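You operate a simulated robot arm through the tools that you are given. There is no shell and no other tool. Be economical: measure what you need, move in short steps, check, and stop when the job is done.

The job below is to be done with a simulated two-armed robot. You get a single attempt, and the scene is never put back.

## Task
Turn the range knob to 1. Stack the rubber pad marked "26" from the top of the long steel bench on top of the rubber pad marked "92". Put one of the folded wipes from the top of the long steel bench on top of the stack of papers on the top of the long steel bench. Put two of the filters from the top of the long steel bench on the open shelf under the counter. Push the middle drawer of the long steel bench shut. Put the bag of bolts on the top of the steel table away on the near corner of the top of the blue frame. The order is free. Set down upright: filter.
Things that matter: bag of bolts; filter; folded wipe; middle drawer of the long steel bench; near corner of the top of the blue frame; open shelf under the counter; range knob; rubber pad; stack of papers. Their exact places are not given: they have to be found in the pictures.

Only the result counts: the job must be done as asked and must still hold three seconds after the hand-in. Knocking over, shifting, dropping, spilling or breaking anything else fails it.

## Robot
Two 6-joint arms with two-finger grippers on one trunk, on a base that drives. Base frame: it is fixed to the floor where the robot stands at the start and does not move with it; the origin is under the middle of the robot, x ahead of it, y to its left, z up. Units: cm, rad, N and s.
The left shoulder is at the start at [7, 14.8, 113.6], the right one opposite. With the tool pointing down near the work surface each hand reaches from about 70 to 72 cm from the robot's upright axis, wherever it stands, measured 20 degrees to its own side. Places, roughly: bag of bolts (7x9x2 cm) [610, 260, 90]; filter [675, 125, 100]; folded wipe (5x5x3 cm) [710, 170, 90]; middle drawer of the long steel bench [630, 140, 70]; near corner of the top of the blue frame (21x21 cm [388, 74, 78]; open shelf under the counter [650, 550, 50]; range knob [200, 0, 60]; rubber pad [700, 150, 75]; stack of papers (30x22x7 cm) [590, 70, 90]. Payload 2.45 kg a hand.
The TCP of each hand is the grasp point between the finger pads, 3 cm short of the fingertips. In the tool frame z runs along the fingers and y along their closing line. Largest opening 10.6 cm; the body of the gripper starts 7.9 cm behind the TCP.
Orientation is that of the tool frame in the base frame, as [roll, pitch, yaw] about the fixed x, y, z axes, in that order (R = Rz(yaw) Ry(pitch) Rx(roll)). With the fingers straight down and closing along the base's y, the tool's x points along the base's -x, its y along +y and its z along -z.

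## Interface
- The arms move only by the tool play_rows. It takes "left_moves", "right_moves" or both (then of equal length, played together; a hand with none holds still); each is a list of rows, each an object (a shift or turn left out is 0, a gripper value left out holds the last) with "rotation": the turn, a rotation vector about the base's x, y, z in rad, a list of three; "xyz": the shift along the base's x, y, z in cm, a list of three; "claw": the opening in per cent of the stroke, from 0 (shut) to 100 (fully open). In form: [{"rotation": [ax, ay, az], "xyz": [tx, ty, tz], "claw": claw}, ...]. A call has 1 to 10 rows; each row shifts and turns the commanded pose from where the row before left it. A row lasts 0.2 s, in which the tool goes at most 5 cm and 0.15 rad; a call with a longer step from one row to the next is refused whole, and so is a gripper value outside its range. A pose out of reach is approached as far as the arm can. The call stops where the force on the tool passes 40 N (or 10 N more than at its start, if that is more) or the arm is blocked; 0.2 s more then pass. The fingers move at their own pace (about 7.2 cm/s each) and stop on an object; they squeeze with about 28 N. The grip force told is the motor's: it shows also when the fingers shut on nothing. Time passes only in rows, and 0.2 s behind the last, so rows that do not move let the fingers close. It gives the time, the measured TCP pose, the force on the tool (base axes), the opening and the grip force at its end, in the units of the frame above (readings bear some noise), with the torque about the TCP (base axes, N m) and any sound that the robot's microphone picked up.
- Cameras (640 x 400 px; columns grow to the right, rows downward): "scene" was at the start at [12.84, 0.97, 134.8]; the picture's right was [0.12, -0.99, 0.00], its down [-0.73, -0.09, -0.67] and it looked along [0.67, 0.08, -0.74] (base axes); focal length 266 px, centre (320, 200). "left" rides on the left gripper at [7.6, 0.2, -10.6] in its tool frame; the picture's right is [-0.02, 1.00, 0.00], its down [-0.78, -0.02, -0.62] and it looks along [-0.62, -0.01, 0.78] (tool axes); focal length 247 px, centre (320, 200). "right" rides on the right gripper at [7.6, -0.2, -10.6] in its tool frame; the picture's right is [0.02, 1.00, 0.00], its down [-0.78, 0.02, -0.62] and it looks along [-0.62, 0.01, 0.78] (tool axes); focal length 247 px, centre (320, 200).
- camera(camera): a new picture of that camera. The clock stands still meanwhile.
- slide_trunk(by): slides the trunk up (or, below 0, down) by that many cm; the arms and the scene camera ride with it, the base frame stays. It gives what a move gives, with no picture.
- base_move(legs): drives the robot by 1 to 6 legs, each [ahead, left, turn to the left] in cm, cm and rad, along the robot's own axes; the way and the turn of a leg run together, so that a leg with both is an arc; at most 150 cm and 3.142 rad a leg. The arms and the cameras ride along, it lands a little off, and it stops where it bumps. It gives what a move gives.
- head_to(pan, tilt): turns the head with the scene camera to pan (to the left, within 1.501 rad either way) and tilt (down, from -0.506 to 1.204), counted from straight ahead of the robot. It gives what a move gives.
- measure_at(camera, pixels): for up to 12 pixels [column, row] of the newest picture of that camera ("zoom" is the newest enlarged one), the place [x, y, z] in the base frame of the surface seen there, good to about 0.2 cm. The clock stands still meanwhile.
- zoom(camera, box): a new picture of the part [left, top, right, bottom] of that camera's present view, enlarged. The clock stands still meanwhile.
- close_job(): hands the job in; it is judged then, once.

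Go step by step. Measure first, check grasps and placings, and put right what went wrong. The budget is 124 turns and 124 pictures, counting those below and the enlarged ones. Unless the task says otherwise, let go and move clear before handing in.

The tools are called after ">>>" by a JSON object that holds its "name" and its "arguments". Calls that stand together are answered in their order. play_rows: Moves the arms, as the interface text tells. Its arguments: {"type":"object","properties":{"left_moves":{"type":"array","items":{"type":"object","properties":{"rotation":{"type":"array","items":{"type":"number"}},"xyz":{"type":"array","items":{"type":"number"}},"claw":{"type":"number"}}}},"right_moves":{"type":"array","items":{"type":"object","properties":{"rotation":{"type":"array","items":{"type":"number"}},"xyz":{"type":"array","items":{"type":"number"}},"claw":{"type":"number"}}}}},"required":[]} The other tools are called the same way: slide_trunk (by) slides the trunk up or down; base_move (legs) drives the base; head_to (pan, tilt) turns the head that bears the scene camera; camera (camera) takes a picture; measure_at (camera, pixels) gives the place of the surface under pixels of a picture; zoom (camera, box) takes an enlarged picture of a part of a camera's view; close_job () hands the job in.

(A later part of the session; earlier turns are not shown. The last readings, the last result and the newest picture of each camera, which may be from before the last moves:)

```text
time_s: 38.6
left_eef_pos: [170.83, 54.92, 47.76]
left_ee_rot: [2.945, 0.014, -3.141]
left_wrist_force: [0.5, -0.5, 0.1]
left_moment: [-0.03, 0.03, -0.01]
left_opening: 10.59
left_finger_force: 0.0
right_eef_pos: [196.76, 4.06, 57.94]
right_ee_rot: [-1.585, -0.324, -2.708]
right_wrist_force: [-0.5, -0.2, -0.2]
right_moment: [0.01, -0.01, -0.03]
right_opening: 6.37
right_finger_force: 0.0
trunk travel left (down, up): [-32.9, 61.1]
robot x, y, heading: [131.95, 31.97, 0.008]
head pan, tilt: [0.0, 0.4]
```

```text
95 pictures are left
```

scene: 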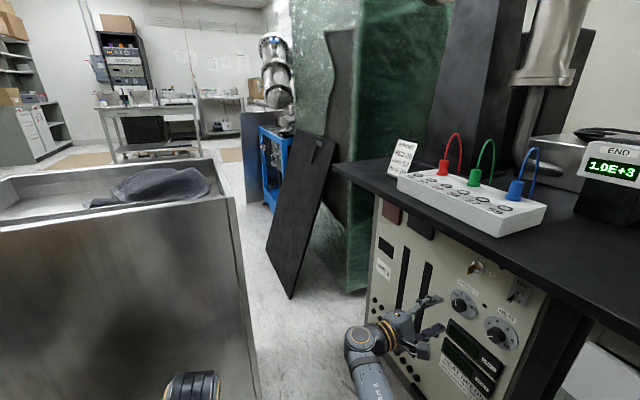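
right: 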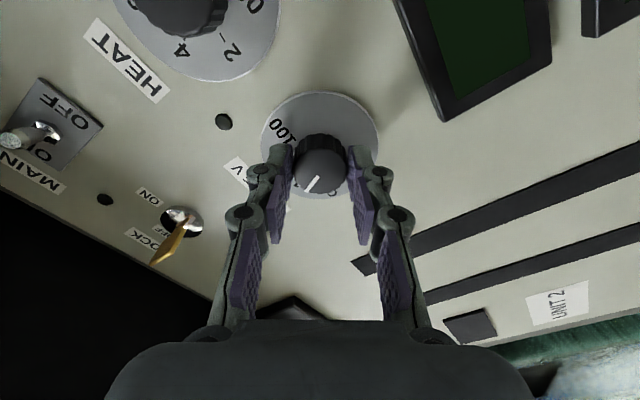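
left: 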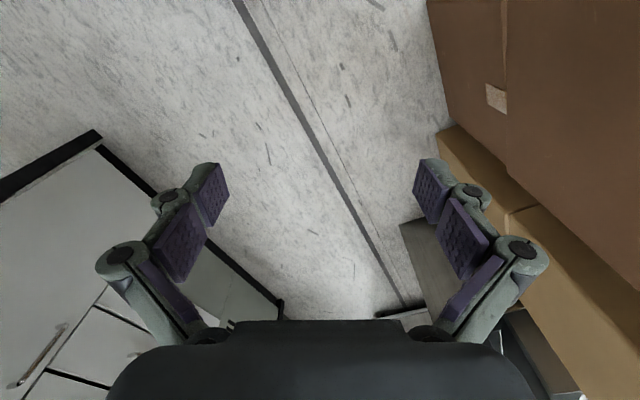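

I'll measure both passages: right of the bin (near the leaning board) and the far floor.

>>> {"name": "measure_at", "arguments": {"camera": "scene", "pixels": [[256, 385], [228, 195], [291, 297], [266, 242], [313, 133], [335, 170], [350, 290], [375, 185], [248, 205], [242, 120], [262, 260], [250, 290]]}}

>>> {"name": "head_to", "arguments": {"pan": 0.75, "tilt": 0.6}}

>>> {"name": "camera", "arguments": {"camera": "scene"}}

>>> {"name": "measure_at", "arguments": {"camera": "scene", "pixels": [[268, 320], [385, 355], [185, 225], [225, 200], [266, 300], [145, 240], [240, 115], [290, 85], [468, 140], [460, 88], [60, 250], [250, 260]]}}

```text
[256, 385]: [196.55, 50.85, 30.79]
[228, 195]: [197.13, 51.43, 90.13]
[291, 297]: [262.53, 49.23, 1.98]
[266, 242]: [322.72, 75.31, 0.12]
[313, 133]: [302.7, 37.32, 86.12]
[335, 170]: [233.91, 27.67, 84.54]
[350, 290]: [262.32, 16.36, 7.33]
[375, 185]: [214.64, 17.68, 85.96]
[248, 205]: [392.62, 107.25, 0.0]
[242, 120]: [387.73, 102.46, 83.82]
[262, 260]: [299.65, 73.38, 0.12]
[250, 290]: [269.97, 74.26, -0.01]
```

```text
time_s: 39.7
left_eef_pos: [170.99, 54.86, 47.68]
left_ee_rot: [2.944, 0.015, -3.14]
left_wrist_force: [0.3, -0.3, 0.1]
left_moment: [0.0, -0.04, -0.03]
left_opening: 10.61
left_finger_force: 0.0
right_eef_pos: [196.78, 3.95, 57.91]
right_ee_rot: [-1.584, -0.324, -2.708]
right_wrist_force: [-1.5, -0.6, -0.1]
right_moment: [0.02, 0.0, 0.01]
right_opening: 6.36
right_finger_force: 0.0
trunk travel left (down, up): [-32.9, 61.1]
robot x, y, heading: [132.42, 32.04, 0.012]
head pan, tilt: [0.75, 0.6]
```

```text
94 pictures are left
```

scene: 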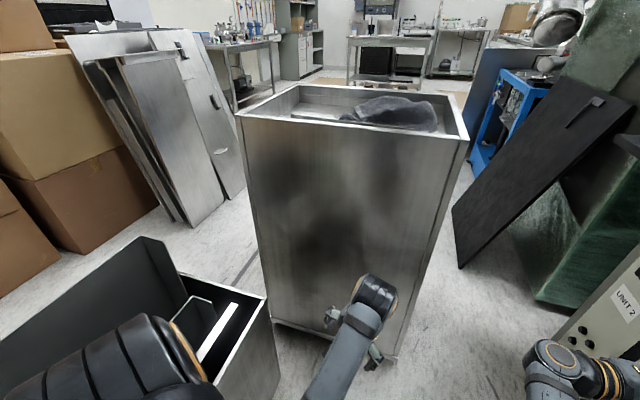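

```text
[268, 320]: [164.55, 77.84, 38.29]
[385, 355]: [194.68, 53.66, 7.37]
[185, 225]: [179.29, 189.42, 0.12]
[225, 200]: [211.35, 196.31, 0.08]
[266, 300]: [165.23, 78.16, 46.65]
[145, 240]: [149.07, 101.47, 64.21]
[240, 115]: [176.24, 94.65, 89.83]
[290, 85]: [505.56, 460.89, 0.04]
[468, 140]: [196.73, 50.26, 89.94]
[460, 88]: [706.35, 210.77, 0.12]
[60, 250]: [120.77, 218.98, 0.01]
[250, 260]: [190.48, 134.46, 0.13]
```

The small bin nearly touches the big one, so only the right passage (about 37 cm at bench height, 50 below) or a detour behind exists. I'll look straight down to see my own base's size, and to the rear-left.

>>> {"name": "head_to", "arguments": {"pan": 0, "tilt": 1.2}}

>>> {"name": "camera", "arguments": {"camera": "scene"}}

>>> {"name": "head_to", "arguments": {"pan": 1.5, "tilt": 0.4}}

>>> {"name": "camera", "arguments": {"camera": "scene"}}

```text
time_s: 40.8
left_eef_pos: [171.03, 54.85, 47.76]
left_ee_rot: [2.944, 0.014, -3.141]
left_wrist_force: [-0.1, 0.0, 0.0]
left_moment: [0.0, -0.01, -0.01]
left_opening: 10.61
left_finger_force: 0.0
right_eef_pos: [196.7, 4.07, 57.97]
right_ee_rot: [-1.584, -0.325, -2.709]
right_wrist_force: [0.5, -0.2, -1.2]
right_moment: [-0.01, 0.01, 0.02]
right_opening: 6.36
right_finger_force: 0.1
trunk travel left (down, up): [-32.9, 61.1]
robot x, y, heading: [131.79, 31.85, 0.012]
head pan, tilt: [0.0, 1.201]
```

```text
93 pictures are left
```

scene: 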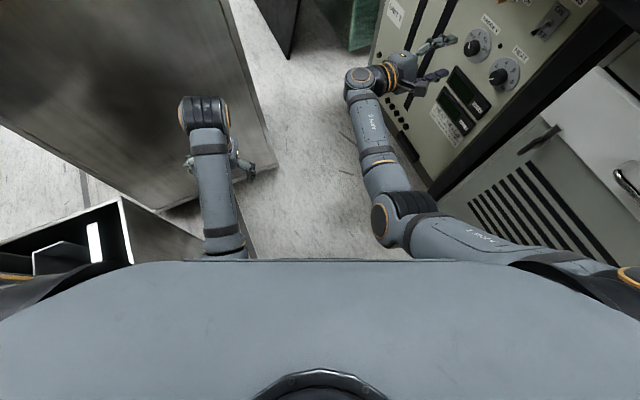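

```text
time_s: 42.4
left_eef_pos: [170.83, 54.87, 47.6]
left_ee_rot: [2.945, 0.012, 3.141]
left_wrist_force: [-0.8, 0.1, -0.5]
left_moment: [0.02, 0.01, -0.02]
left_opening: 10.59
left_finger_force: 0.2
right_eef_pos: [196.85, 4.08, 57.93]
right_ee_rot: [-1.585, -0.325, -2.708]
right_wrist_force: [-0.4, 0.1, 0.7]
right_moment: [0.01, 0.01, 0.0]
right_opening: 6.36
right_finger_force: 0.0
trunk travel left (down, up): [-32.9, 61.1]
robot x, y, heading: [132.23, 31.85, 0.012]
head pan, tilt: [1.499, 0.4]
```

```text
92 pictures are left
```

scene: 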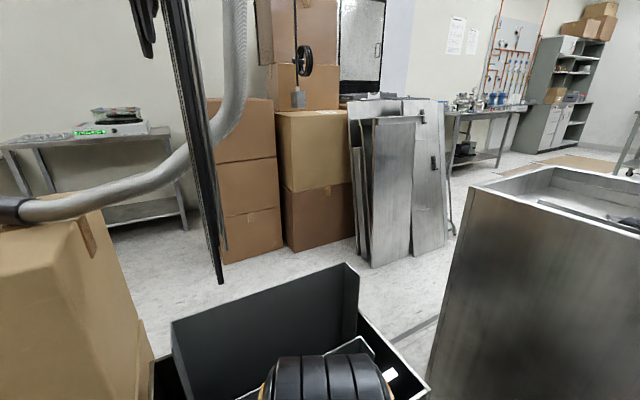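

My torso is too wide for the 37 cm gap at bench height, but behind the bins lies a wide open aisle (y 100–180). I'll back out to the start area and look for the way into it.

>>> {"name": "base_move", "arguments": {"legs": [[-60, -16, 0], [-70, -14, 0]]}}

>>> {"name": "head_to", "arguments": {"pan": 1.3, "tilt": 0.6}}

>>> {"name": "camera", "arguments": {"camera": "scene"}}

```text
time_s: 49.5
left_eef_pos: [39.93, 24.47, 47.74]
left_ee_rot: [2.945, 0.015, 3.128]
left_wrist_force: [0.0, -0.9, 0.8]
left_moment: [0.0, -0.01, 0.01]
left_opening: 10.59
left_finger_force: 0.1
right_eef_pos: [65.03, -26.76, 57.84]
right_ee_rot: [-1.586, -0.325, -2.72]
right_wrist_force: [0.2, -0.2, 0.3]
right_moment: [-0.01, 0.0, 0.0]
right_opening: 6.37
right_finger_force: 0.1
trunk travel left (down, up): [-32.9, 61.1]
robot x, y, heading: [0.89, 1.85, -0.0]
head pan, tilt: [1.499, 0.4]
```

```text
time_s: 50.2
left_eef_pos: [39.91, 24.43, 47.67]
left_ee_rot: [2.944, 0.013, 3.129]
left_wrist_force: [1.2, 0.8, 0.2]
left_moment: [0.02, 0.04, 0.0]
left_opening: 10.59
left_finger_force: 0.1
right_eef_pos: [65.15, -26.97, 57.88]
right_ee_rot: [-1.582, -0.323, -2.723]
right_wrist_force: [0.8, 0.1, 0.1]
right_moment: [0.03, 0.03, -0.02]
right_opening: 6.34
right_finger_force: 0.0
trunk travel left (down, up): [-32.9, 61.1]
robot x, y, heading: [0.97, 1.67, 0.002]
head pan, tilt: [1.3, 0.6]
```

```text
91 pictures are left
```

scene: 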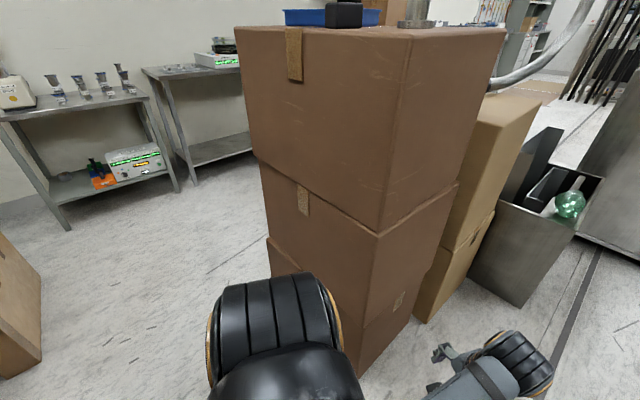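

There is open floor to the left between the box stack and another box at (20,310). I'll measure the gap.

>>> {"name": "measure_at", "arguments": {"camera": "scene", "pixels": [[36, 280], [38, 355], [275, 260], [268, 235], [240, 60], [235, 35], [200, 300], [150, 340], [200, 220], [175, 185], [260, 180], [372, 330]]}}

>>> {"name": "head_to", "arguments": {"pan": 1.5, "tilt": 0.9}}

>>> {"name": "camera", "arguments": {"camera": "scene"}}

```text
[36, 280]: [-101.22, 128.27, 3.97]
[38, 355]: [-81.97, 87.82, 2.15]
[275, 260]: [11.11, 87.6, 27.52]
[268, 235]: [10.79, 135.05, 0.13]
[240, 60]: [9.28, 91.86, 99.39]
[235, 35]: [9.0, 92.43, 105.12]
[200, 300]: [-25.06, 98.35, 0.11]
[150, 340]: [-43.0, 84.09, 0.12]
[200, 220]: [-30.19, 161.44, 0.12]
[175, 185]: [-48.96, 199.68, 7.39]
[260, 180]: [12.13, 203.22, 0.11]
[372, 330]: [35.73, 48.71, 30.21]
```

```text
time_s: 51.0
left_eef_pos: [39.86, 24.45, 47.69]
left_ee_rot: [2.946, 0.014, 3.13]
left_wrist_force: [1.3, -0.6, -0.5]
left_moment: [0.02, -0.04, 0.0]
left_opening: 10.58
left_finger_force: 0.2
right_eef_pos: [65.05, -26.82, 57.9]
right_ee_rot: [-1.582, -0.326, -2.724]
right_wrist_force: [0.3, 0.4, 0.2]
right_moment: [0.03, -0.03, 0.02]
right_opening: 6.36
right_finger_force: 0.0
trunk travel left (down, up): [-32.9, 61.1]
robot x, y, heading: [0.98, 1.69, -0.004]
head pan, tilt: [1.499, 0.901]
```

```text
90 pictures are left
```

scene: 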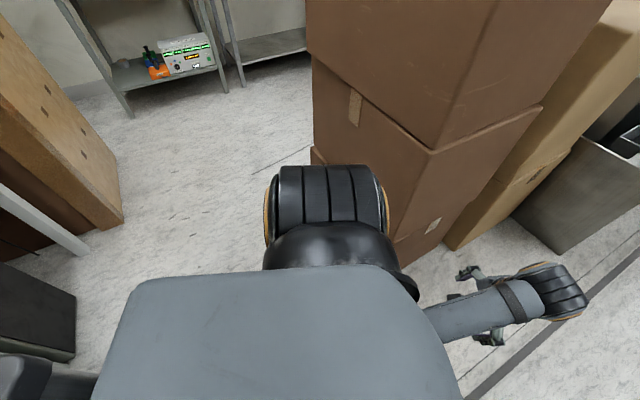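

I'll fold the right hand back to pointing down here in the open, and measure the items to the left.

>>> {"name": "measure_at", "arguments": {"camera": "scene", "pixels": [[75, 325], [70, 355], [90, 250], [120, 215], [40, 350], [118, 190], [130, 115], [240, 90], [314, 150], [300, 30], [315, 60]]}}

>>> {"name": "play_rows", "arguments": {"right_moves": [{"rotation": [0.137, 0.061, 0]}, {"rotation": [0.137, 0.061, 0]}, {"rotation": [0.137, 0.061, 0]}, {"rotation": [0.137, 0.061, 0]}, {"rotation": [0.137, 0.061, 0]}, {"rotation": [0.137, 0.061, 0]}, {"rotation": [0.137, 0.061, 0]}, {"rotation": [0.137, 0.061, 0]}, {"rotation": [0.137, 0.061, 0]}, {"rotation": [0.137, 0.061, 0]}]}}

>>> {"name": "slide_trunk", "arguments": {"by": 40}}

```text
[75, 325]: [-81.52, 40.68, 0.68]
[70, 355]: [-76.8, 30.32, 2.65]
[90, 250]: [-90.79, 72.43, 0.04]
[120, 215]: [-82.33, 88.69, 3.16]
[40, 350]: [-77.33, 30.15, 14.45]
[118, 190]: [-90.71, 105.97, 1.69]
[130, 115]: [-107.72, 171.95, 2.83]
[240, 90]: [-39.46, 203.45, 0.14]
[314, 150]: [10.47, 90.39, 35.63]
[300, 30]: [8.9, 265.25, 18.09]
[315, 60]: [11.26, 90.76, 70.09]
```

```text
time_s: 53.2
left_eef_pos: [39.96, 24.4, 47.64]
left_ee_rot: [2.947, 0.014, 3.129]
left_wrist_force: [-0.8, 0.8, -0.6]
left_moment: [-0.03, 0.0, -0.04]
left_opening: 10.6
left_finger_force: 0.1
right_eef_pos: [65.05, -26.76, 57.89]
right_ee_rot: [-3.092, -0.021, -2.396]
right_wrist_force: [0.4, 0.2, -0.8]
right_moment: [-0.01, 0.01, -0.02]
right_opening: 6.35
right_finger_force: 0.0
trunk travel left (down, up): [-32.9, 61.1]
robot x, y, heading: [1.07, 1.8, -0.004]
head pan, tilt: [1.499, 0.901]
```

```text
time_s: 57.0
left_eef_pos: [40.05, 24.37, 87.6]
left_ee_rot: [2.945, 0.014, 3.129]
left_wrist_force: [0.2, -0.1, -0.3]
left_moment: [-0.02, 0.01, 0.01]
left_opening: 10.58
left_finger_force: 0.0
right_eef_pos: [65.17, -26.76, 97.96]
right_ee_rot: [-3.088, -0.021, -2.398]
right_wrist_force: [0.7, 0.1, -0.4]
right_moment: [0.0, 0.01, -0.01]
right_opening: 6.39
right_finger_force: 0.0
trunk travel left (down, up): [-72.9, 21.1]
robot x, y, heading: [1.0, 1.81, -0.006]
head pan, tilt: [1.499, 0.901]
```

The gap is ~90 cm wide around x≈-36. I'll tuck both arms and drive there, turn left and go to y≈150.

>>> {"name": "play_rows", "arguments": {"right_moves": [{"xyz": [-4, 1, 0], "rotation": [0, 0, -0.148]}, {"xyz": [-4, 1, 0], "rotation": [0, 0, -0.148]}, {"xyz": [-4, 1, 0], "rotation": [0, 0, -0.148]}, {"xyz": [-4, 1, 0], "rotation": [0, 0, -0.148]}, {"xyz": [-4, 1, 0], "rotation": [0, 0, -0.148]}], "left_moves": [{"rotation": [-0.1, 0, 0]}, {"rotation": [-0.096, 0, 0]}, {}, {}, {}]}}

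>>> {"name": "base_move", "arguments": {"legs": [[-38, 0, 0], [0, 0, 1.5708], [148, 0, 0], [0, 0, -1.5708]]}}

>>> {"name": "head_to", "arguments": {"pan": 0, "tilt": 0.45}}

>>> {"name": "camera", "arguments": {"camera": "scene"}}

```text
time_s: 58.2
left_eef_pos: [39.82, 24.02, 85.83]
left_ee_rot: [-3.14, 0.023, 3.13]
left_wrist_force: [0.6, -0.4, 0.2]
left_moment: [0.01, 0.02, -0.01]
left_opening: 10.59
left_finger_force: 0.0
left hand out of reach, approached as far as the arm can: row 1, 2
right_eef_pos: [52.62, -22.84, 88.44]
right_ee_rot: [-3.087, -0.02, -3.141]
right_wrist_force: [0.4, 0.5, 0.4]
right_moment: [-0.02, -0.01, 0.02]
right_opening: 6.37
right_finger_force: 0.2
right hand out of reach, approached as far as the arm can: row 1, 2, 3, 4, 5
trunk travel left (down, up): [-72.9, 21.1]
robot x, y, heading: [0.88, 1.58, -0.001]
head pan, tilt: [1.499, 0.901]
```

```text
time_s: 60.6
left_eef_pos: [5.41, 26.64, 85.6]
left_ee_rot: [-3.139, 0.02, -3.117]
left_wrist_force: [0.5, 0.4, -0.1]
left_moment: [-0.02, 0.03, -0.04]
left_opening: 10.59
left_finger_force: 0.0
right_eef_pos: [19.83, -19.87, 88.31]
right_ee_rot: [-3.087, -0.022, -3.103]
right_wrist_force: [0.3, 0.2, -0.9]
right_moment: [-0.05, 0.05, 0.01]
right_opening: 6.36
right_finger_force: 0.0
trunk travel left (down, up): [-72.9, 21.1]
robot x, y, heading: [-32.87, 2.75, 0.035]
head pan, tilt: [1.499, 0.901]
stopped in leg 1: the robot was blocked; the commanded pose is now the measured one
```

```text
time_s: 62.2
left_eef_pos: [5.29, 26.38, 85.71]
left_ee_rot: [3.141, 0.022, -3.116]
left_wrist_force: [-0.1, -0.5, 0.1]
left_moment: [0.02, -0.01, 0.0]
left_opening: 10.6
left_finger_force: 0.1
right_eef_pos: [19.74, -20.07, 88.35]
right_ee_rot: [-3.087, -0.019, -3.104]
right_wrist_force: [0.0, -0.6, -0.5]
right_moment: [-0.01, -0.01, -0.01]
right_opening: 6.38
right_finger_force: 0.1
trunk travel left (down, up): [-72.9, 21.1]
robot x, y, heading: [-32.46, 3.33, 0.033]
head pan, tilt: [0.0, 0.45]
```

```text
89 pictures are left
```

scene: 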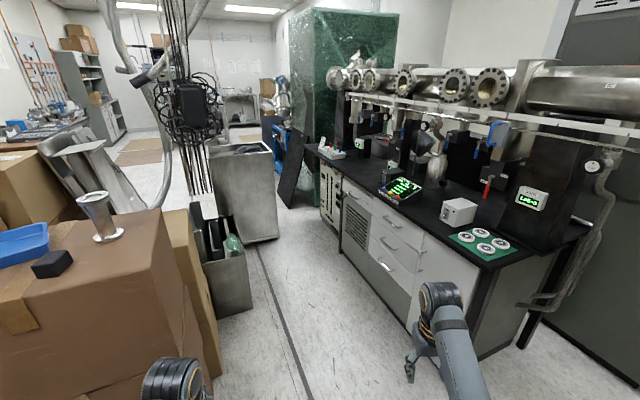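

Something behind the robot blocked it at x≈-33. I'll move ahead 10 cm, turn left partway and look.

>>> {"name": "base_move", "arguments": {"legs": [[10, 0, 0], [0, 0, 0.8]]}}

>>> {"name": "head_to", "arguments": {"pan": 1.3, "tilt": 0.75}}

>>> {"name": "camera", "arguments": {"camera": "scene"}}

>>> {"name": "measure_at", "arguments": {"camera": "scene", "pixels": [[320, 200], [320, 300], [200, 200], [200, 300], [440, 200], [440, 300], [80, 200], [80, 300], [560, 200], [560, 300]]}}

```text
time_s: 65.5
left_eef_pos: [-13.16, 46.99, 85.71]
left_ee_rot: [-3.141, 0.023, -2.321]
left_wrist_force: [-0.7, -0.1, 0.1]
left_moment: [-0.01, -0.01, 0.02]
left_opening: 10.6
left_finger_force: 0.1
right_eef_pos: [30.25, 24.83, 88.36]
right_ee_rot: [-3.087, -0.018, -2.306]
right_wrist_force: [0.0, 0.2, 0.4]
right_moment: [0.0, -0.01, 0.0]
right_opening: 6.36
right_finger_force: 0.2
trunk travel left (down, up): [-72.9, 21.1]
robot x, y, heading: [-22.82, 2.88, 0.831]
head pan, tilt: [0.0, 0.45]
```

```text
time_s: 67.0
left_eef_pos: [-13.11, 46.99, 85.75]
left_ee_rot: [-3.142, 0.024, -2.319]
left_wrist_force: [-0.3, -0.6, 0.5]
left_moment: [0.01, 0.0, -0.02]
left_opening: 10.61
left_finger_force: 0.1
right_eef_pos: [30.28, 24.98, 88.3]
right_ee_rot: [-3.087, -0.018, -2.305]
right_wrist_force: [0.1, 0.1, -0.2]
right_moment: [-0.03, 0.01, -0.02]
right_opening: 6.35
right_finger_force: 0.2
trunk travel left (down, up): [-72.9, 21.1]
robot x, y, heading: [-22.95, 3.17, 0.828]
head pan, tilt: [1.3, 0.75]
```

```text
88 pictures are left
```

scene: 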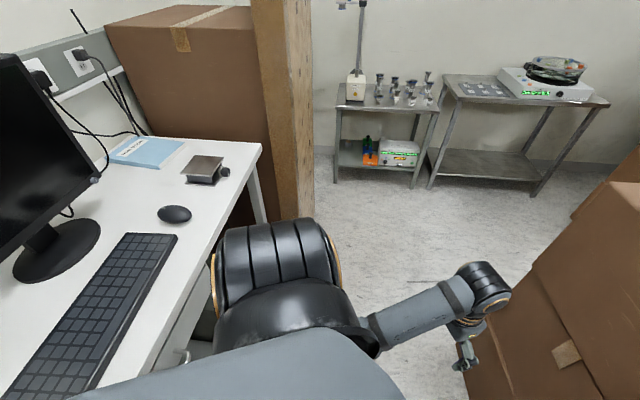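

```text
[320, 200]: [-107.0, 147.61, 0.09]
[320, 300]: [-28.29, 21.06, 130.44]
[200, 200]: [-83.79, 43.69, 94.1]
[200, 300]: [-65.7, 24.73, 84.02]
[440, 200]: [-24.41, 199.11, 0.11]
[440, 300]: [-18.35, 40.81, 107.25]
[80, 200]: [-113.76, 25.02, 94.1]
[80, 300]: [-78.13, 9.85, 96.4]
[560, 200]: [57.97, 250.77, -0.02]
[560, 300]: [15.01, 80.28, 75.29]
```

A desk stands behind, so the base half-depth is ~30 cm. I'll check the desk's edge and the stack's edge to centre the passage.

>>> {"name": "measure_at", "arguments": {"camera": "scene", "pixels": [[150, 350], [200, 270], [258, 150], [265, 215], [305, 210], [470, 385], [600, 190], [575, 215], [540, 265], [300, 100], [190, 352]]}}

```text
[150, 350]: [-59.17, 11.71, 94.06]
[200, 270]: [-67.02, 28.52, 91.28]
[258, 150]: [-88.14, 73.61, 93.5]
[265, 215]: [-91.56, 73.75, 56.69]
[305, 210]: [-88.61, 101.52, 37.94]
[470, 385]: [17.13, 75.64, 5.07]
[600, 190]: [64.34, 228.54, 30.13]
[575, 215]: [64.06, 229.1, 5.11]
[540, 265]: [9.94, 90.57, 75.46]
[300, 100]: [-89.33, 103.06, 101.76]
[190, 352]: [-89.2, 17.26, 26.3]
```

The desk edge runs slantwise and the stack corner is at (30,48). I'll tuck the right hand in closer before turning, then go.

>>> {"name": "play_rows", "arguments": {"right_moves": [{"xyz": [-1, -1, -4]}, {"xyz": [-2.7, -3, -3]}, {"xyz": [-2.7, -3, 0]}, {"xyz": [-2, -2, 0]}, {}]}}

>>> {"name": "base_move", "arguments": {"legs": [[1, -4, 0], [0, 0, 1.17]]}}

>>> {"name": "head_to", "arguments": {"pan": -0.6, "tilt": 0.7}}

>>> {"name": "camera", "arguments": {"camera": "scene"}}

```text
refused: row 2 steps farther than a row can; nothing moved
```

```text
time_s: 70.8
left_eef_pos: [-55.85, 27.3, 85.79]
left_ee_rot: [-3.14, 0.023, -1.147]
left_wrist_force: [-0.1, 0.9, 0.3]
left_moment: [-0.01, -0.03, 0.0]
left_opening: 10.59
left_finger_force: 0.0
right_eef_pos: [-18.62, 58.68, 88.3]
right_ee_rot: [-3.087, -0.018, -1.135]
right_wrist_force: [-0.2, 0.0, 0.6]
right_moment: [0.03, 0.02, 0.0]
right_opening: 6.37
right_finger_force: 0.1
trunk travel left (down, up): [-72.9, 21.1]
robot x, y, heading: [-19.53, 1.35, 1.999]
head pan, tilt: [1.3, 0.75]
```

```text
time_s: 72.6
left_eef_pos: [-55.74, 27.24, 85.7]
left_ee_rot: [3.141, 0.023, -1.147]
left_wrist_force: [0.5, -1.0, 0.8]
left_moment: [-0.01, 0.04, 0.0]
left_opening: 10.6
left_finger_force: 0.1
right_eef_pos: [-18.67, 58.63, 88.44]
right_ee_rot: [-3.088, -0.019, -1.134]
right_wrist_force: [0.6, -1.3, -0.2]
right_moment: [0.0, -0.04, 0.02]
right_opening: 6.36
right_finger_force: 0.1
trunk travel left (down, up): [-72.9, 21.1]
robot x, y, heading: [-19.46, 0.97, 1.997]
head pan, tilt: [-0.6, 0.7]
```

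```text
87 pictures are left
```

scene: 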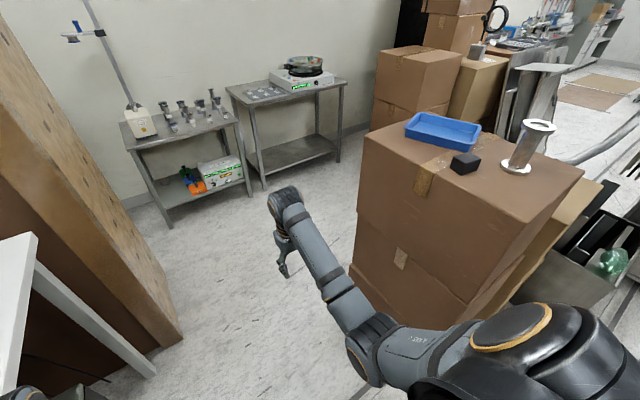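

The turn is clear. I'll go forward a bit, straighten to heading π/2, pass the stack and stop at y≈122.

>>> {"name": "base_move", "arguments": {"legs": [[25, 0, 0], [0, 0, -0.43], [50, 6, 0], [48, 0, 0]]}}

>>> {"name": "head_to", "arguments": {"pan": -0.8, "tilt": 0.5}}

>>> {"name": "camera", "arguments": {"camera": "scene"}}

```text
time_s: 80.7
left_eef_pos: [-56.53, 161.32, 85.85]
left_ee_rot: [3.14, 0.022, -1.585]
left_wrist_force: [-0.1, 1.4, 0.3]
left_moment: [0.0, 0.02, -0.05]
left_opening: 10.62
left_finger_force: 0.0
right_eef_pos: [-9.59, 173.81, 88.34]
right_ee_rot: [-3.087, -0.019, -1.574]
right_wrist_force: [0.9, -0.2, 0.0]
right_moment: [0.0, -0.03, 0.03]
right_opening: 6.34
right_finger_force: 0.0
trunk travel left (down, up): [-72.9, 21.1]
robot x, y, heading: [-34.72, 122.41, 1.563]
head pan, tilt: [-0.6, 0.7]
```

```text
time_s: 81.5
left_eef_pos: [-56.5, 161.4, 85.74]
left_ee_rot: [3.141, 0.021, -1.587]
left_wrist_force: [0.2, 0.1, 0.7]
left_moment: [0.02, -0.03, 0.01]
left_opening: 10.59
left_finger_force: 0.0
right_eef_pos: [-9.55, 173.97, 88.3]
right_ee_rot: [-3.087, -0.019, -1.574]
right_wrist_force: [-0.3, 0.5, -0.6]
right_moment: [-0.02, 0.03, 0.0]
right_opening: 6.37
right_finger_force: 0.0
trunk travel left (down, up): [-72.9, 21.1]
robot x, y, heading: [-34.84, 122.05, 1.562]
head pan, tilt: [-0.799, 0.499]
```

```text
86 pictures are left
```

scene: 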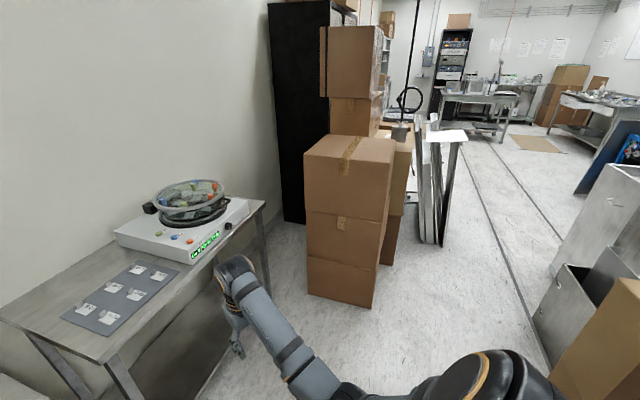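

The open aisle runs ahead between the boxes at (345,280) and the bins on the right. I'll measure its edges.

>>> {"name": "measure_at", "arguments": {"camera": "scene", "pixels": [[375, 300], [395, 260], [440, 240], [548, 360], [560, 280], [240, 260], [445, 135], [500, 330], [465, 130], [520, 120], [570, 190], [490, 90]]}}

>>> {"name": "base_move", "arguments": {"legs": [[0, 0, -1.2]]}}

>>> {"name": "head_to", "arguments": {"pan": -0.2, "tilt": 0.4}}

>>> {"name": "camera", "arguments": {"camera": "scene"}}

```text
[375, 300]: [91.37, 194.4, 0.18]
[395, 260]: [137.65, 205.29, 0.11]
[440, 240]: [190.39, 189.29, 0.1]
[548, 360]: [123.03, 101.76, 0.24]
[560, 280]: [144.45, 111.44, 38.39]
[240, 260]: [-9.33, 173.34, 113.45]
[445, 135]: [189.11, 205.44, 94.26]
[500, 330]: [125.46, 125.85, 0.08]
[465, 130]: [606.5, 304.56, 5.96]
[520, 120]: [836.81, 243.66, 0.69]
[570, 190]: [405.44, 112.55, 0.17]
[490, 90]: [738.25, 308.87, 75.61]
```

```text
time_s: 84.8
left_eef_pos: [-6.26, 157.07, 85.85]
left_ee_rot: [3.141, 0.022, -2.778]
left_wrist_force: [0.1, -0.2, 0.7]
left_moment: [-0.03, -0.03, -0.01]
left_opening: 10.58
left_finger_force: 0.0
right_eef_pos: [22.73, 118.18, 88.31]
right_ee_rot: [-3.09, -0.018, -2.765]
right_wrist_force: [0.1, 0.3, 0.6]
right_moment: [-0.01, -0.02, 0.02]
right_opening: 6.36
right_finger_force: 0.0
trunk travel left (down, up): [-72.9, 21.1]
robot x, y, heading: [-34.92, 121.91, 0.373]
head pan, tilt: [-0.799, 0.499]
```

```text
time_s: 85.8
left_eef_pos: [-6.33, 157.08, 85.77]
left_ee_rot: [-3.141, 0.022, -2.777]
left_wrist_force: [-0.5, 0.5, -0.3]
left_moment: [0.01, -0.01, 0.04]
left_opening: 10.59
left_finger_force: 0.1
right_eef_pos: [22.71, 118.25, 88.3]
right_ee_rot: [-3.089, -0.019, -2.764]
right_wrist_force: [0.2, 0.7, 0.3]
right_moment: [0.01, 0.01, 0.05]
right_opening: 6.39
right_finger_force: 0.1
trunk travel left (down, up): [-72.9, 21.1]
robot x, y, heading: [-34.53, 122.2, 0.372]
head pan, tilt: [-0.201, 0.4]
```

```text
85 pictures are left
```

scene: 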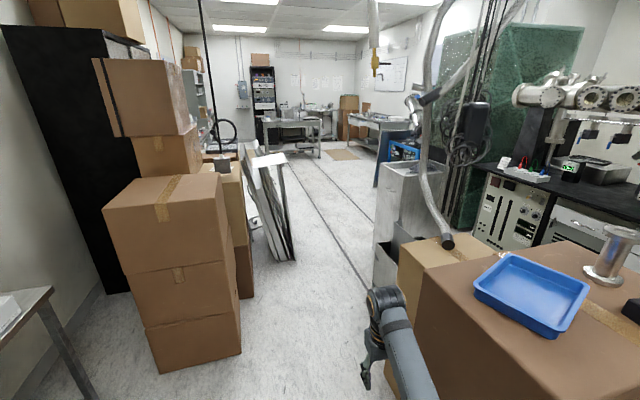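

The aisle centre is at about y=148. I'll check the hose end and the table corner before driving.

>>> {"name": "measure_at", "arguments": {"camera": "scene", "pixels": [[447, 240], [430, 200], [52, 290], [428, 270], [380, 235], [385, 170], [238, 340], [292, 258], [285, 155], [480, 100], [455, 130]]}}

```text
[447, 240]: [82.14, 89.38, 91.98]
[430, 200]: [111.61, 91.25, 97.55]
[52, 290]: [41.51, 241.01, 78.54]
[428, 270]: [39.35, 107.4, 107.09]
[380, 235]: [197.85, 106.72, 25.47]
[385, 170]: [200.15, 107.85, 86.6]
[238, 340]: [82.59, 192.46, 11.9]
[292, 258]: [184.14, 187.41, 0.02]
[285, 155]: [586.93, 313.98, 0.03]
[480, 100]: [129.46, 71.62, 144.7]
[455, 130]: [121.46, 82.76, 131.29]
```

The aisle is clear between y=107 and 190. I'll drive along y≈149 to x≈250.

>>> {"name": "base_move", "arguments": {"legs": [[42.4, 12.4, 0], [0, 0, -0.372], [125, 0, 0], [130, 0, 0]]}}

>>> {"name": "head_to", "arguments": {"pan": 0, "tilt": 0.3}}

>>> {"name": "camera", "arguments": {"camera": "scene"}}

```text
time_s: 101.8
left_eef_pos: [296.9, 165.25, 85.81]
left_ee_rot: [-3.14, 0.019, 3.098]
left_wrist_force: [-0.1, 0.3, -0.8]
left_moment: [0.01, -0.01, 0.01]
left_opening: 10.6
left_finger_force: 0.1
right_eef_pos: [308.03, 117.94, 88.33]
right_ee_rot: [-3.087, -0.018, 3.112]
right_wrist_force: [0.1, 0.2, -0.8]
right_moment: [-0.03, 0.02, 0.02]
right_opening: 6.38
right_finger_force: 0.1
trunk travel left (down, up): [-72.9, 21.1]
robot x, y, heading: [257.39, 144.52, -0.039]
head pan, tilt: [-0.201, 0.4]
```

```text
time_s: 102.5
left_eef_pos: [296.82, 165.25, 85.76]
left_ee_rot: [-3.142, 0.021, 3.098]
left_wrist_force: [-0.6, 0.4, -0.2]
left_moment: [-0.01, -0.04, -0.01]
left_opening: 10.62
left_finger_force: 0.1
right_eef_pos: [308.08, 117.96, 88.46]
right_ee_rot: [-3.088, -0.021, 3.113]
right_wrist_force: [-0.6, -0.5, -0.6]
right_moment: [-0.01, -0.01, 0.02]
right_opening: 6.37
right_finger_force: 0.1
trunk travel left (down, up): [-72.9, 21.1]
robot x, y, heading: [256.88, 144.19, -0.037]
head pan, tilt: [0.0, 0.3]
```

```text
84 pictures are left
```

scene: 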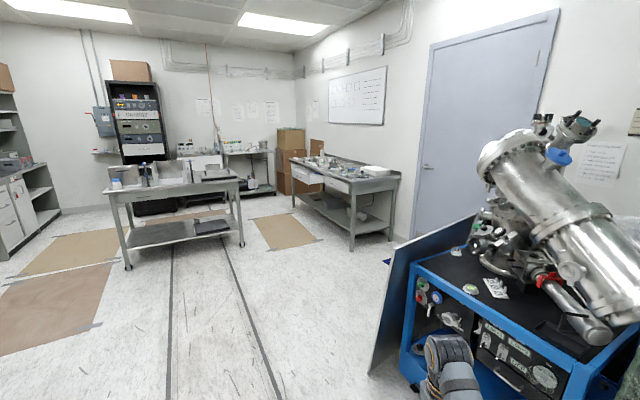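

Now visible: steel table (px 175,200), long steel bench (345,190) and blue frame (500,290). I'll zoom on each.

>>> {"name": "zoom", "arguments": {"camera": "scene", "box": [270, 130, 430, 260]}}

>>> {"name": "zoom", "arguments": {"camera": "scene", "box": [90, 130, 250, 270]}}

>>> {"name": "measure_at", "arguments": {"camera": "scene", "pixels": [[110, 190], [237, 178], [130, 268], [242, 243], [293, 160], [350, 185], [398, 172], [352, 250], [415, 260], [480, 335], [395, 370], [470, 270]]}}

```text
3.08 times, centred on (350, 195) of scene
```

zoom: 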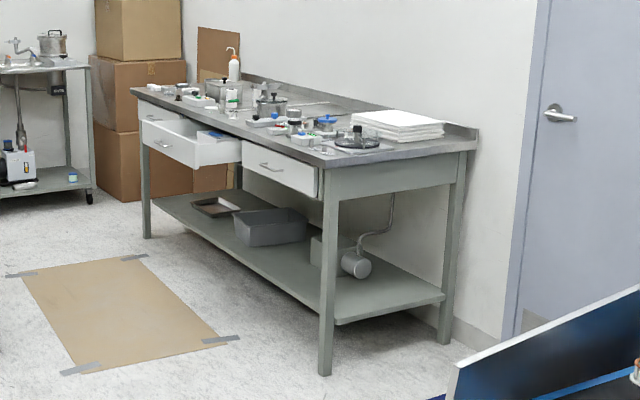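

```text
2.86 times, centred on (170, 200) of scene
```

zoom: 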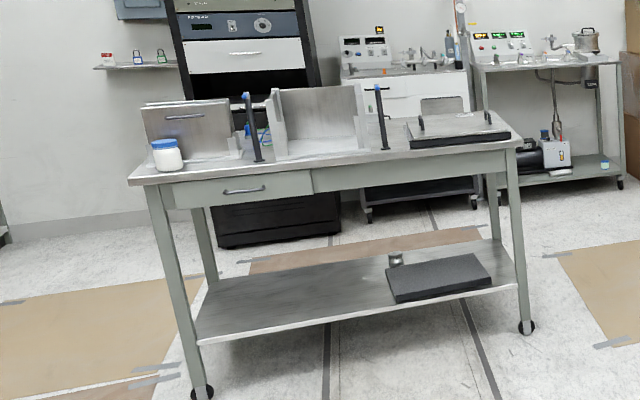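

```text
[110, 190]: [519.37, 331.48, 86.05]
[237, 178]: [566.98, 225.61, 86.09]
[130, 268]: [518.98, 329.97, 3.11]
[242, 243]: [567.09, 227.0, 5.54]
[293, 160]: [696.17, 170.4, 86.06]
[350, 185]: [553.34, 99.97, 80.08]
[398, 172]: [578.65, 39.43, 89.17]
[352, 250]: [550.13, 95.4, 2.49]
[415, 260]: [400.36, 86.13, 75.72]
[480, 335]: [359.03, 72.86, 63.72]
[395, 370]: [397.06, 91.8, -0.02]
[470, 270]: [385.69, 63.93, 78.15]
```

I'll drive up to the near end of the bench/table area and look closer.

>>> {"name": "base_move", "arguments": {"legs": [[140, 17, 0], [140, 17, 0], [0, 0, -0.8]]}}

>>> {"name": "slide_trunk", "arguments": {"by": 15}}

>>> {"name": "head_to", "arguments": {"pan": 0.4, "tilt": 0.55}}

>>> {"name": "camera", "arguments": {"camera": "scene"}}

```text
time_s: 118.0
left_eef_pos: [575.56, 154.52, 85.77]
left_ee_rot: [3.141, 0.02, 2.293]
left_wrist_force: [0.6, 0.1, 0.1]
left_moment: [0.02, 0.01, -0.02]
left_opening: 10.62
left_finger_force: 0.0
right_eef_pos: [549.23, 113.62, 88.28]
right_ee_rot: [-3.089, -0.019, 2.306]
right_wrist_force: [0.6, 0.9, -0.6]
right_moment: [0.01, 0.04, -0.02]
right_opening: 6.37
right_finger_force: 0.1
trunk travel left (down, up): [-72.9, 21.1]
robot x, y, heading: [532.75, 168.74, -0.839]
head pan, tilt: [0.0, 0.3]
```

```text
time_s: 119.8
left_eef_pos: [575.49, 154.55, 100.7]
left_ee_rot: [3.141, 0.021, 2.294]
left_wrist_force: [-0.1, -0.4, 0.3]
left_moment: [0.02, 0.01, -0.01]
left_opening: 10.61
left_finger_force: 0.1
right_eef_pos: [549.26, 113.6, 103.25]
right_ee_rot: [-3.088, -0.019, 2.306]
right_wrist_force: [0.9, 0.1, 0.6]
right_moment: [0.0, -0.02, 0.0]
right_opening: 6.35
right_finger_force: 0.0
trunk travel left (down, up): [-87.9, 6.1]
robot x, y, heading: [532.95, 168.47, -0.835]
head pan, tilt: [0.0, 0.3]
```

```text
time_s: 120.6
left_eef_pos: [575.46, 154.55, 100.84]
left_ee_rot: [3.141, 0.022, 2.293]
left_wrist_force: [-0.6, -0.2, -0.3]
left_moment: [0.01, 0.0, 0.02]
left_opening: 10.6
left_finger_force: 0.0
right_eef_pos: [549.16, 113.56, 103.31]
right_ee_rot: [-3.087, -0.02, 2.307]
right_wrist_force: [1.1, -0.2, -0.2]
right_moment: [-0.02, -0.03, 0.01]
right_opening: 6.36
right_finger_force: 0.0
trunk travel left (down, up): [-87.9, 6.1]
robot x, y, heading: [532.68, 168.53, -0.839]
head pan, tilt: [0.4, 0.55]
```

```text
81 pictures are left
```

scene: 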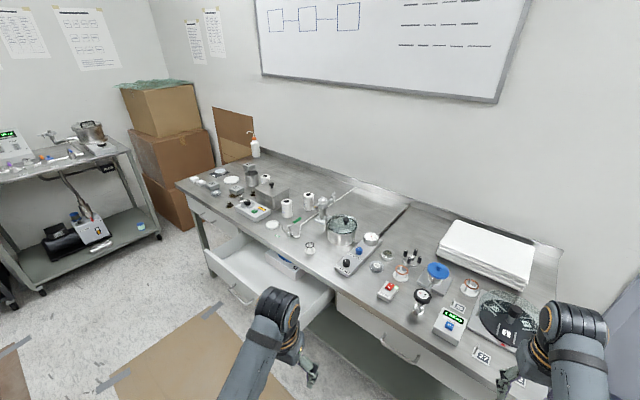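

The whole bench top is visible. I'll zoom on its three sections.

>>> {"name": "zoom", "arguments": {"camera": "scene", "box": [370, 215, 560, 375]}}

>>> {"name": "zoom", "arguments": {"camera": "scene", "box": [250, 180, 400, 285]}}

>>> {"name": "zoom", "arguments": {"camera": "scene", "box": [170, 135, 300, 225]}}

```text
2.50 times, centred on (465, 295) of scene
```

zoom: 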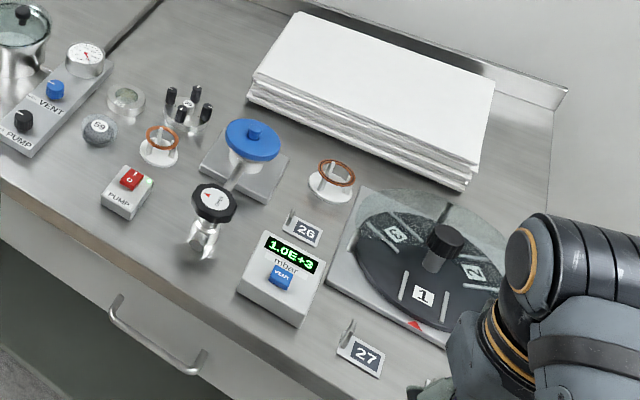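

```text
3.81 times, centred on (325, 232) of scene
```

zoom: 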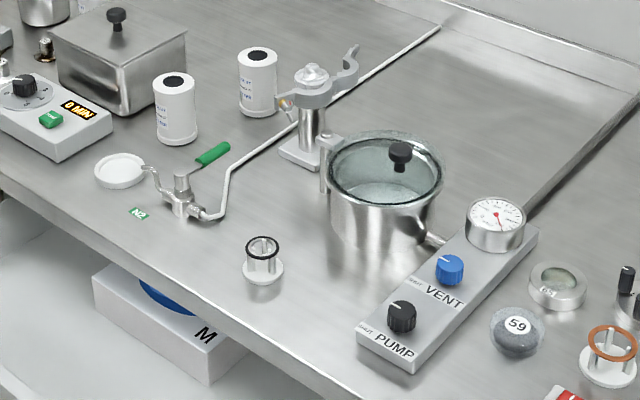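

```text
4.44 times, centred on (235, 180) of scene
```

zoom: 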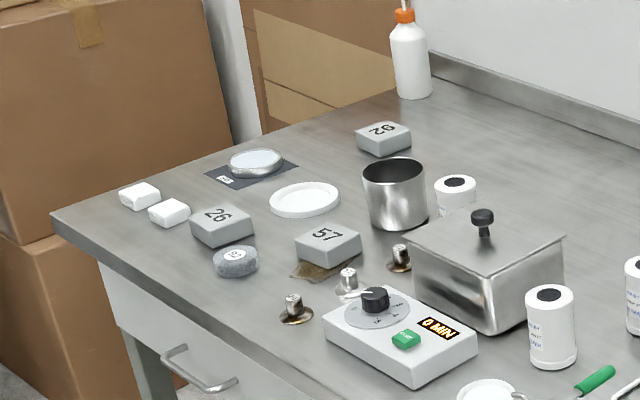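

I see three grey pads (26, 57 and one that may be 92 or 26 upside-down), two white wipes at the far-left end, and white filter cylinders. I'll zoom more on those.

>>> {"name": "zoom", "arguments": {"camera": "scene", "box": [190, 155, 260, 199]}}

>>> {"name": "measure_at", "arguments": {"camera": "zoom", "pixels": [[100, 150], [150, 180], [230, 195], [455, 60], [390, 235], [255, 260], [480, 160], [320, 140]]}}

>>> {"name": "measure_at", "arguments": {"camera": "scene", "pixels": [[287, 199], [308, 192], [263, 176], [490, 245], [440, 228], [530, 285], [435, 245], [240, 290], [335, 290], [405, 355]]}}

```text
9.09 times, centred on (225, 177) of scene
```

zoom: 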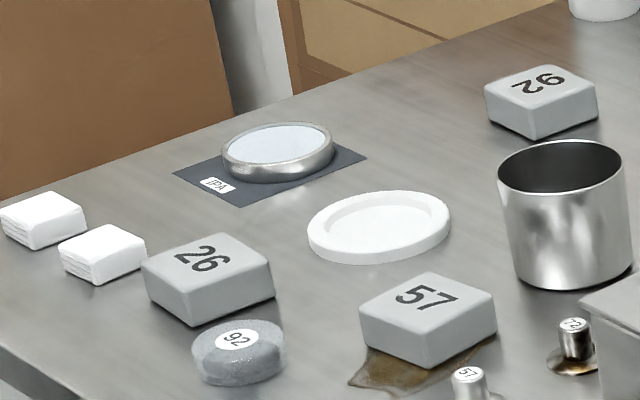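

```text
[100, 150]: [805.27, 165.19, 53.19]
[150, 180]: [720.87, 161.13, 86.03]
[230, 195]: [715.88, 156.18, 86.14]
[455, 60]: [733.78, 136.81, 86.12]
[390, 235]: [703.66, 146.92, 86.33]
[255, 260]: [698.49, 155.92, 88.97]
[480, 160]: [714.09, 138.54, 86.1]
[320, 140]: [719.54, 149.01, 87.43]
```

```text
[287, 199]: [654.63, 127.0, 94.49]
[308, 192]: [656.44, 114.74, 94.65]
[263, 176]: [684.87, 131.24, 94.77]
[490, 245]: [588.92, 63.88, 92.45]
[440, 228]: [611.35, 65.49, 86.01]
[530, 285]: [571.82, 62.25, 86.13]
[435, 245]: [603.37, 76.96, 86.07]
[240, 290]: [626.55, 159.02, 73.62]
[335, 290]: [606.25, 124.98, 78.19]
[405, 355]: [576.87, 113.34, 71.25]
```

Pads and wipes lie at the far end (~[705,155]); the open middle drawer sticks out at about [627–650,159–170]. I'll inspect the drawer first, since it is in the way.

>>> {"name": "zoom", "arguments": {"camera": "scene", "box": [180, 200, 440, 370]}}

>>> {"name": "measure_at", "arguments": {"camera": "scene", "pixels": [[212, 262], [215, 275], [245, 300], [280, 340], [330, 295], [228, 285], [330, 310], [200, 215], [350, 300], [300, 345], [340, 285], [255, 310]]}}

```text
2.35 times, centred on (310, 285) of scene
```

zoom: 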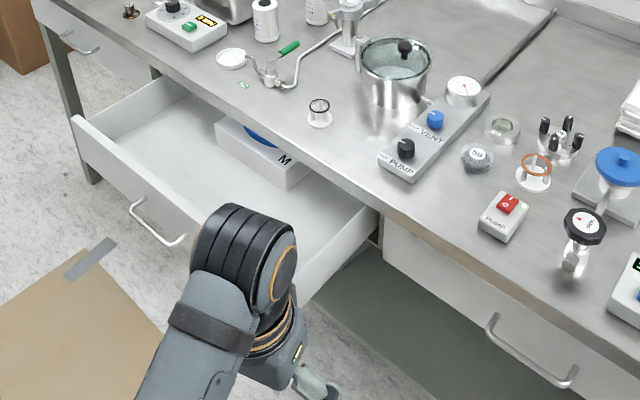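

```text
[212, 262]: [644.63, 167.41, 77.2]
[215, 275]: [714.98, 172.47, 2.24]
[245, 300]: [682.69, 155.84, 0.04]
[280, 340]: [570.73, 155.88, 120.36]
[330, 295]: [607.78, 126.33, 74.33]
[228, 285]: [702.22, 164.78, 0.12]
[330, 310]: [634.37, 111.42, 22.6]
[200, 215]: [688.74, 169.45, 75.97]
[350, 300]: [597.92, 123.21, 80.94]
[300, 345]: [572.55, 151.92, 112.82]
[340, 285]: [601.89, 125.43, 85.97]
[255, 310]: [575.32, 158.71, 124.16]
```

The drawer front's left corner is [645,167,77], about 19 cm out. I'll position square to the bench, so the left hand is in front of the drawer face beside its handle, then lower the trunk.

>>> {"name": "base_move", "arguments": {"legs": [[0, 0, -0.277], [2, 39, 0]]}}

>>> {"name": "slide_trunk", "arguments": {"by": -26}}

>>> {"name": "head_to", "arguments": {"pan": 0.3, "tilt": 0.9}}

>>> {"name": "camera", "arguments": {"camera": "scene"}}

>>> {"name": "camera", "arguments": {"camera": "left"}}

```text
time_s: 124.0
left_eef_pos: [605.8, 158.56, 100.8]
left_ee_rot: [-3.14, 0.02, 2.015]
left_wrist_force: [0.0, 0.3, -0.4]
left_moment: [0.01, -0.01, -0.02]
left_opening: 10.63
left_finger_force: 0.1
right_eef_pos: [569.26, 126.47, 103.38]
right_ee_rot: [-3.088, -0.021, 2.029]
right_wrist_force: [0.0, 0.7, -0.3]
right_moment: [-0.02, 0.02, 0.01]
right_opening: 6.36
right_finger_force: 0.0
trunk travel left (down, up): [-87.9, 6.1]
robot x, y, heading: [568.95, 183.77, -1.121]
head pan, tilt: [0.4, 0.55]
```

```text
time_s: 126.7
left_eef_pos: [605.88, 158.61, 74.91]
left_ee_rot: [3.141, 0.022, 2.013]
left_wrist_force: [-0.2, -0.4, 0.2]
left_moment: [0.03, 0.0, 0.01]
left_opening: 10.63
left_finger_force: 0.1
right_eef_pos: [569.38, 126.55, 77.43]
right_ee_rot: [-3.086, -0.021, 2.026]
right_wrist_force: [0.4, -0.4, 0.3]
right_moment: [0.0, 0.0, 0.0]
right_opening: 6.36
right_finger_force: 0.1
trunk travel left (down, up): [-61.9, 32.1]
robot x, y, heading: [568.79, 183.74, -1.118]
head pan, tilt: [0.4, 0.55]
```

```text
time_s: 127.5
left_eef_pos: [605.87, 158.55, 74.64]
left_ee_rot: [-3.139, 0.02, 2.014]
left_wrist_force: [0.7, -0.2, 0.3]
left_moment: [0.03, -0.03, -0.03]
left_opening: 10.6
left_finger_force: 0.1
right_eef_pos: [569.28, 126.4, 77.32]
right_ee_rot: [-3.087, -0.019, 2.026]
right_wrist_force: [-0.6, 0.1, 0.2]
right_moment: [0.0, 0.0, 0.02]
right_opening: 6.37
right_finger_force: 0.1
trunk travel left (down, up): [-61.9, 32.1]
robot x, y, heading: [568.54, 183.84, -1.117]
head pan, tilt: [0.3, 0.901]
```

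```text
75 pictures are left
```

scene: 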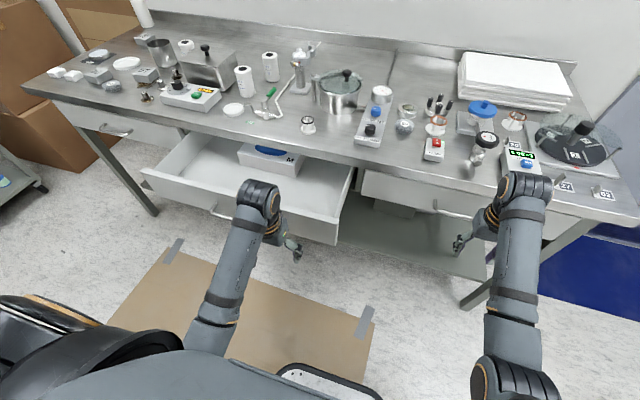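

```text
74 pictures are left
```

left: 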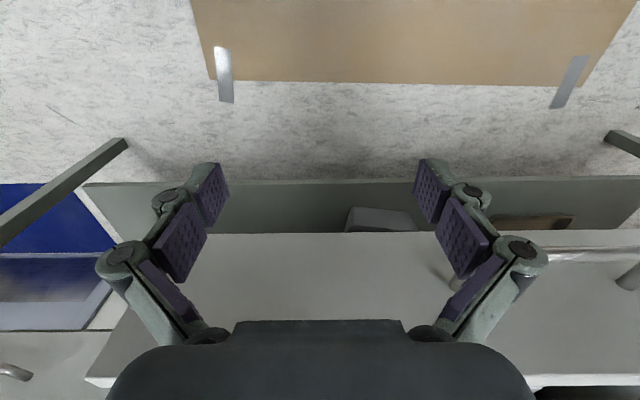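

The left hand stands in front of the drawer face, clear of the handle (col 545+). I'll measure the face.

>>> {"name": "measure_at", "arguments": {"camera": "left", "pixels": [[320, 245], [320, 290], [350, 300], [250, 260], [150, 330], [480, 360], [620, 340], [600, 250]]}}

>>> {"name": "measure_at", "arguments": {"camera": "scene", "pixels": [[145, 175], [335, 240], [320, 220], [280, 130], [355, 180], [200, 215]]}}

```text
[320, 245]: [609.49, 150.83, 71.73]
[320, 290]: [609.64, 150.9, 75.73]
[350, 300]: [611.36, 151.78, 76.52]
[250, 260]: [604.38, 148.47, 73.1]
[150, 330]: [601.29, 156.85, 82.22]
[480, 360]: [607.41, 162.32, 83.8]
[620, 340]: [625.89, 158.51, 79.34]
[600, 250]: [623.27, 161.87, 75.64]
```

```text
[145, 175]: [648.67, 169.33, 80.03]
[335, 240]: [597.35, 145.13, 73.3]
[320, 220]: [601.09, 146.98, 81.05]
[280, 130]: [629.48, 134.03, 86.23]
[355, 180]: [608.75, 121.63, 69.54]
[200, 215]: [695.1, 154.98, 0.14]
```

The face is 8.5 cm ahead of the left hand. I'll close the fingers, tilt them forward and start pushing.

>>> {"name": "play_rows", "arguments": {"left_moves": [{"rotation": [-0.112, -0.055, 0], "xyz": [0, 0, -0.5], "claw": 0}, {"rotation": [-0.112, -0.055, 0], "xyz": [0, 0, -0.5]}, {"rotation": [-0.112, -0.055, 0], "xyz": [0, 0, -0.5]}, {"rotation": [-0.112, -0.055, 0], "xyz": [0, 0, -0.5]}, {"xyz": [1.1, -2.24, 0]}, {"xyz": [1.1, -2.24, 0]}, {"xyz": [1.1, -2.24, 0]}, {"xyz": [1.1, -2.24, 0]}, {"xyz": [1.1, -2.24, 0]}, {}]}}

```text
time_s: 129.7
left_eef_pos: [611.31, 147.33, 72.68]
left_ee_rot: [3.134, 0.522, 2.013]
left_wrist_force: [-0.5, -0.1, 0.4]
left_moment: [-0.02, 0.03, 0.01]
left_opening: 0.0
left_finger_force: 28.5
right_eef_pos: [569.24, 126.65, 77.32]
right_ee_rot: [-3.088, -0.019, 2.027]
right_wrist_force: [0.7, 0.4, -0.1]
right_moment: [0.0, 0.02, 0.01]
right_opening: 6.38
right_finger_force: 0.0
trunk travel left (down, up): [-61.9, 32.1]
robot x, y, heading: [568.96, 183.85, -1.119]
head pan, tilt: [0.3, 0.901]
```

No resistance yet; continuing the push, 2.5 cm per row.

>>> {"name": "play_rows", "arguments": {"left_moves": [{"xyz": [1.1, -2.24, 0]}, {"xyz": [1.1, -2.24, 0]}, {"xyz": [1.1, -2.24, 0]}, {"xyz": [1.1, -2.24, 0]}, {"xyz": [0.6, -1.2, 0]}, {}]}}

>>> {"name": "camera", "arguments": {"camera": "scene"}}

```text
time_s: 131.1
left_eef_pos: [616.35, 137.06, 72.73]
left_ee_rot: [3.136, 0.522, 2.012]
left_wrist_force: [0.3, -0.8, -0.6]
left_moment: [-0.04, 0.01, 0.0]
left_opening: 0.01
left_finger_force: 28.3
right_eef_pos: [569.27, 126.49, 77.34]
right_ee_rot: [-3.086, -0.02, 2.028]
right_wrist_force: [-0.2, -0.5, -0.7]
right_moment: [-0.03, -0.05, 0.0]
right_opening: 6.35
right_finger_force: 0.1
trunk travel left (down, up): [-61.9, 32.1]
robot x, y, heading: [568.93, 183.74, -1.121]
head pan, tilt: [0.3, 0.901]
```

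```text
73 pictures are left
```

scene: 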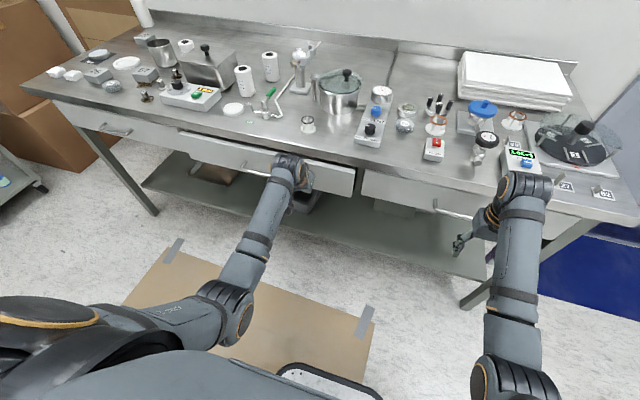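

The drawer is almost shut. Continuing in 1 cm steps until it stops.

>>> {"name": "play_rows", "arguments": {"left_moves": [{"xyz": [0.44, -0.9, 0]}, {"xyz": [0.44, -0.9, 0]}, {"xyz": [0.44, -0.9, 0]}, {"xyz": [0.44, -0.9, 0]}, {"xyz": [0.44, -0.9, 0]}, {"xyz": [0.44, -0.9, 0]}, {"xyz": [0.44, -0.9, 0]}]}}

>>> {"name": "zoom", "arguments": {"camera": "scene", "box": [60, 80, 480, 260]}}

```text
time_s: 132.1
left_eef_pos: [617.46, 134.88, 72.38]
left_ee_rot: [3.135, 0.498, 2.014]
left_wrist_force: [-10.4, 22.6, 11.0]
left_moment: [0.19, 0.12, -0.02]
left_opening: 0.6
left_finger_force: 29.2
right_eef_pos: [569.28, 126.86, 77.6]
right_ee_rot: [-3.087, -0.017, 2.031]
right_wrist_force: [-0.2, 0.8, -0.1]
right_moment: [0.05, 0.0, -0.01]
right_opening: 6.36
right_finger_force: 0.1
trunk travel left (down, up): [-61.9, 32.1]
robot x, y, heading: [568.82, 184.07, -1.12]
head pan, tilt: [0.3, 0.901]
stopped in row 4 (left hand): the force on the tool passed its limit at 50 N (the readings are from after the stop); the commanded pose is now the measured one
```

```text
1.52 times, centred on (270, 170) of scene
```

zoom: 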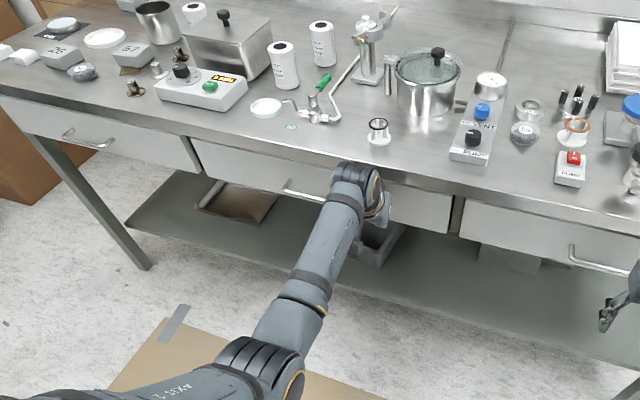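

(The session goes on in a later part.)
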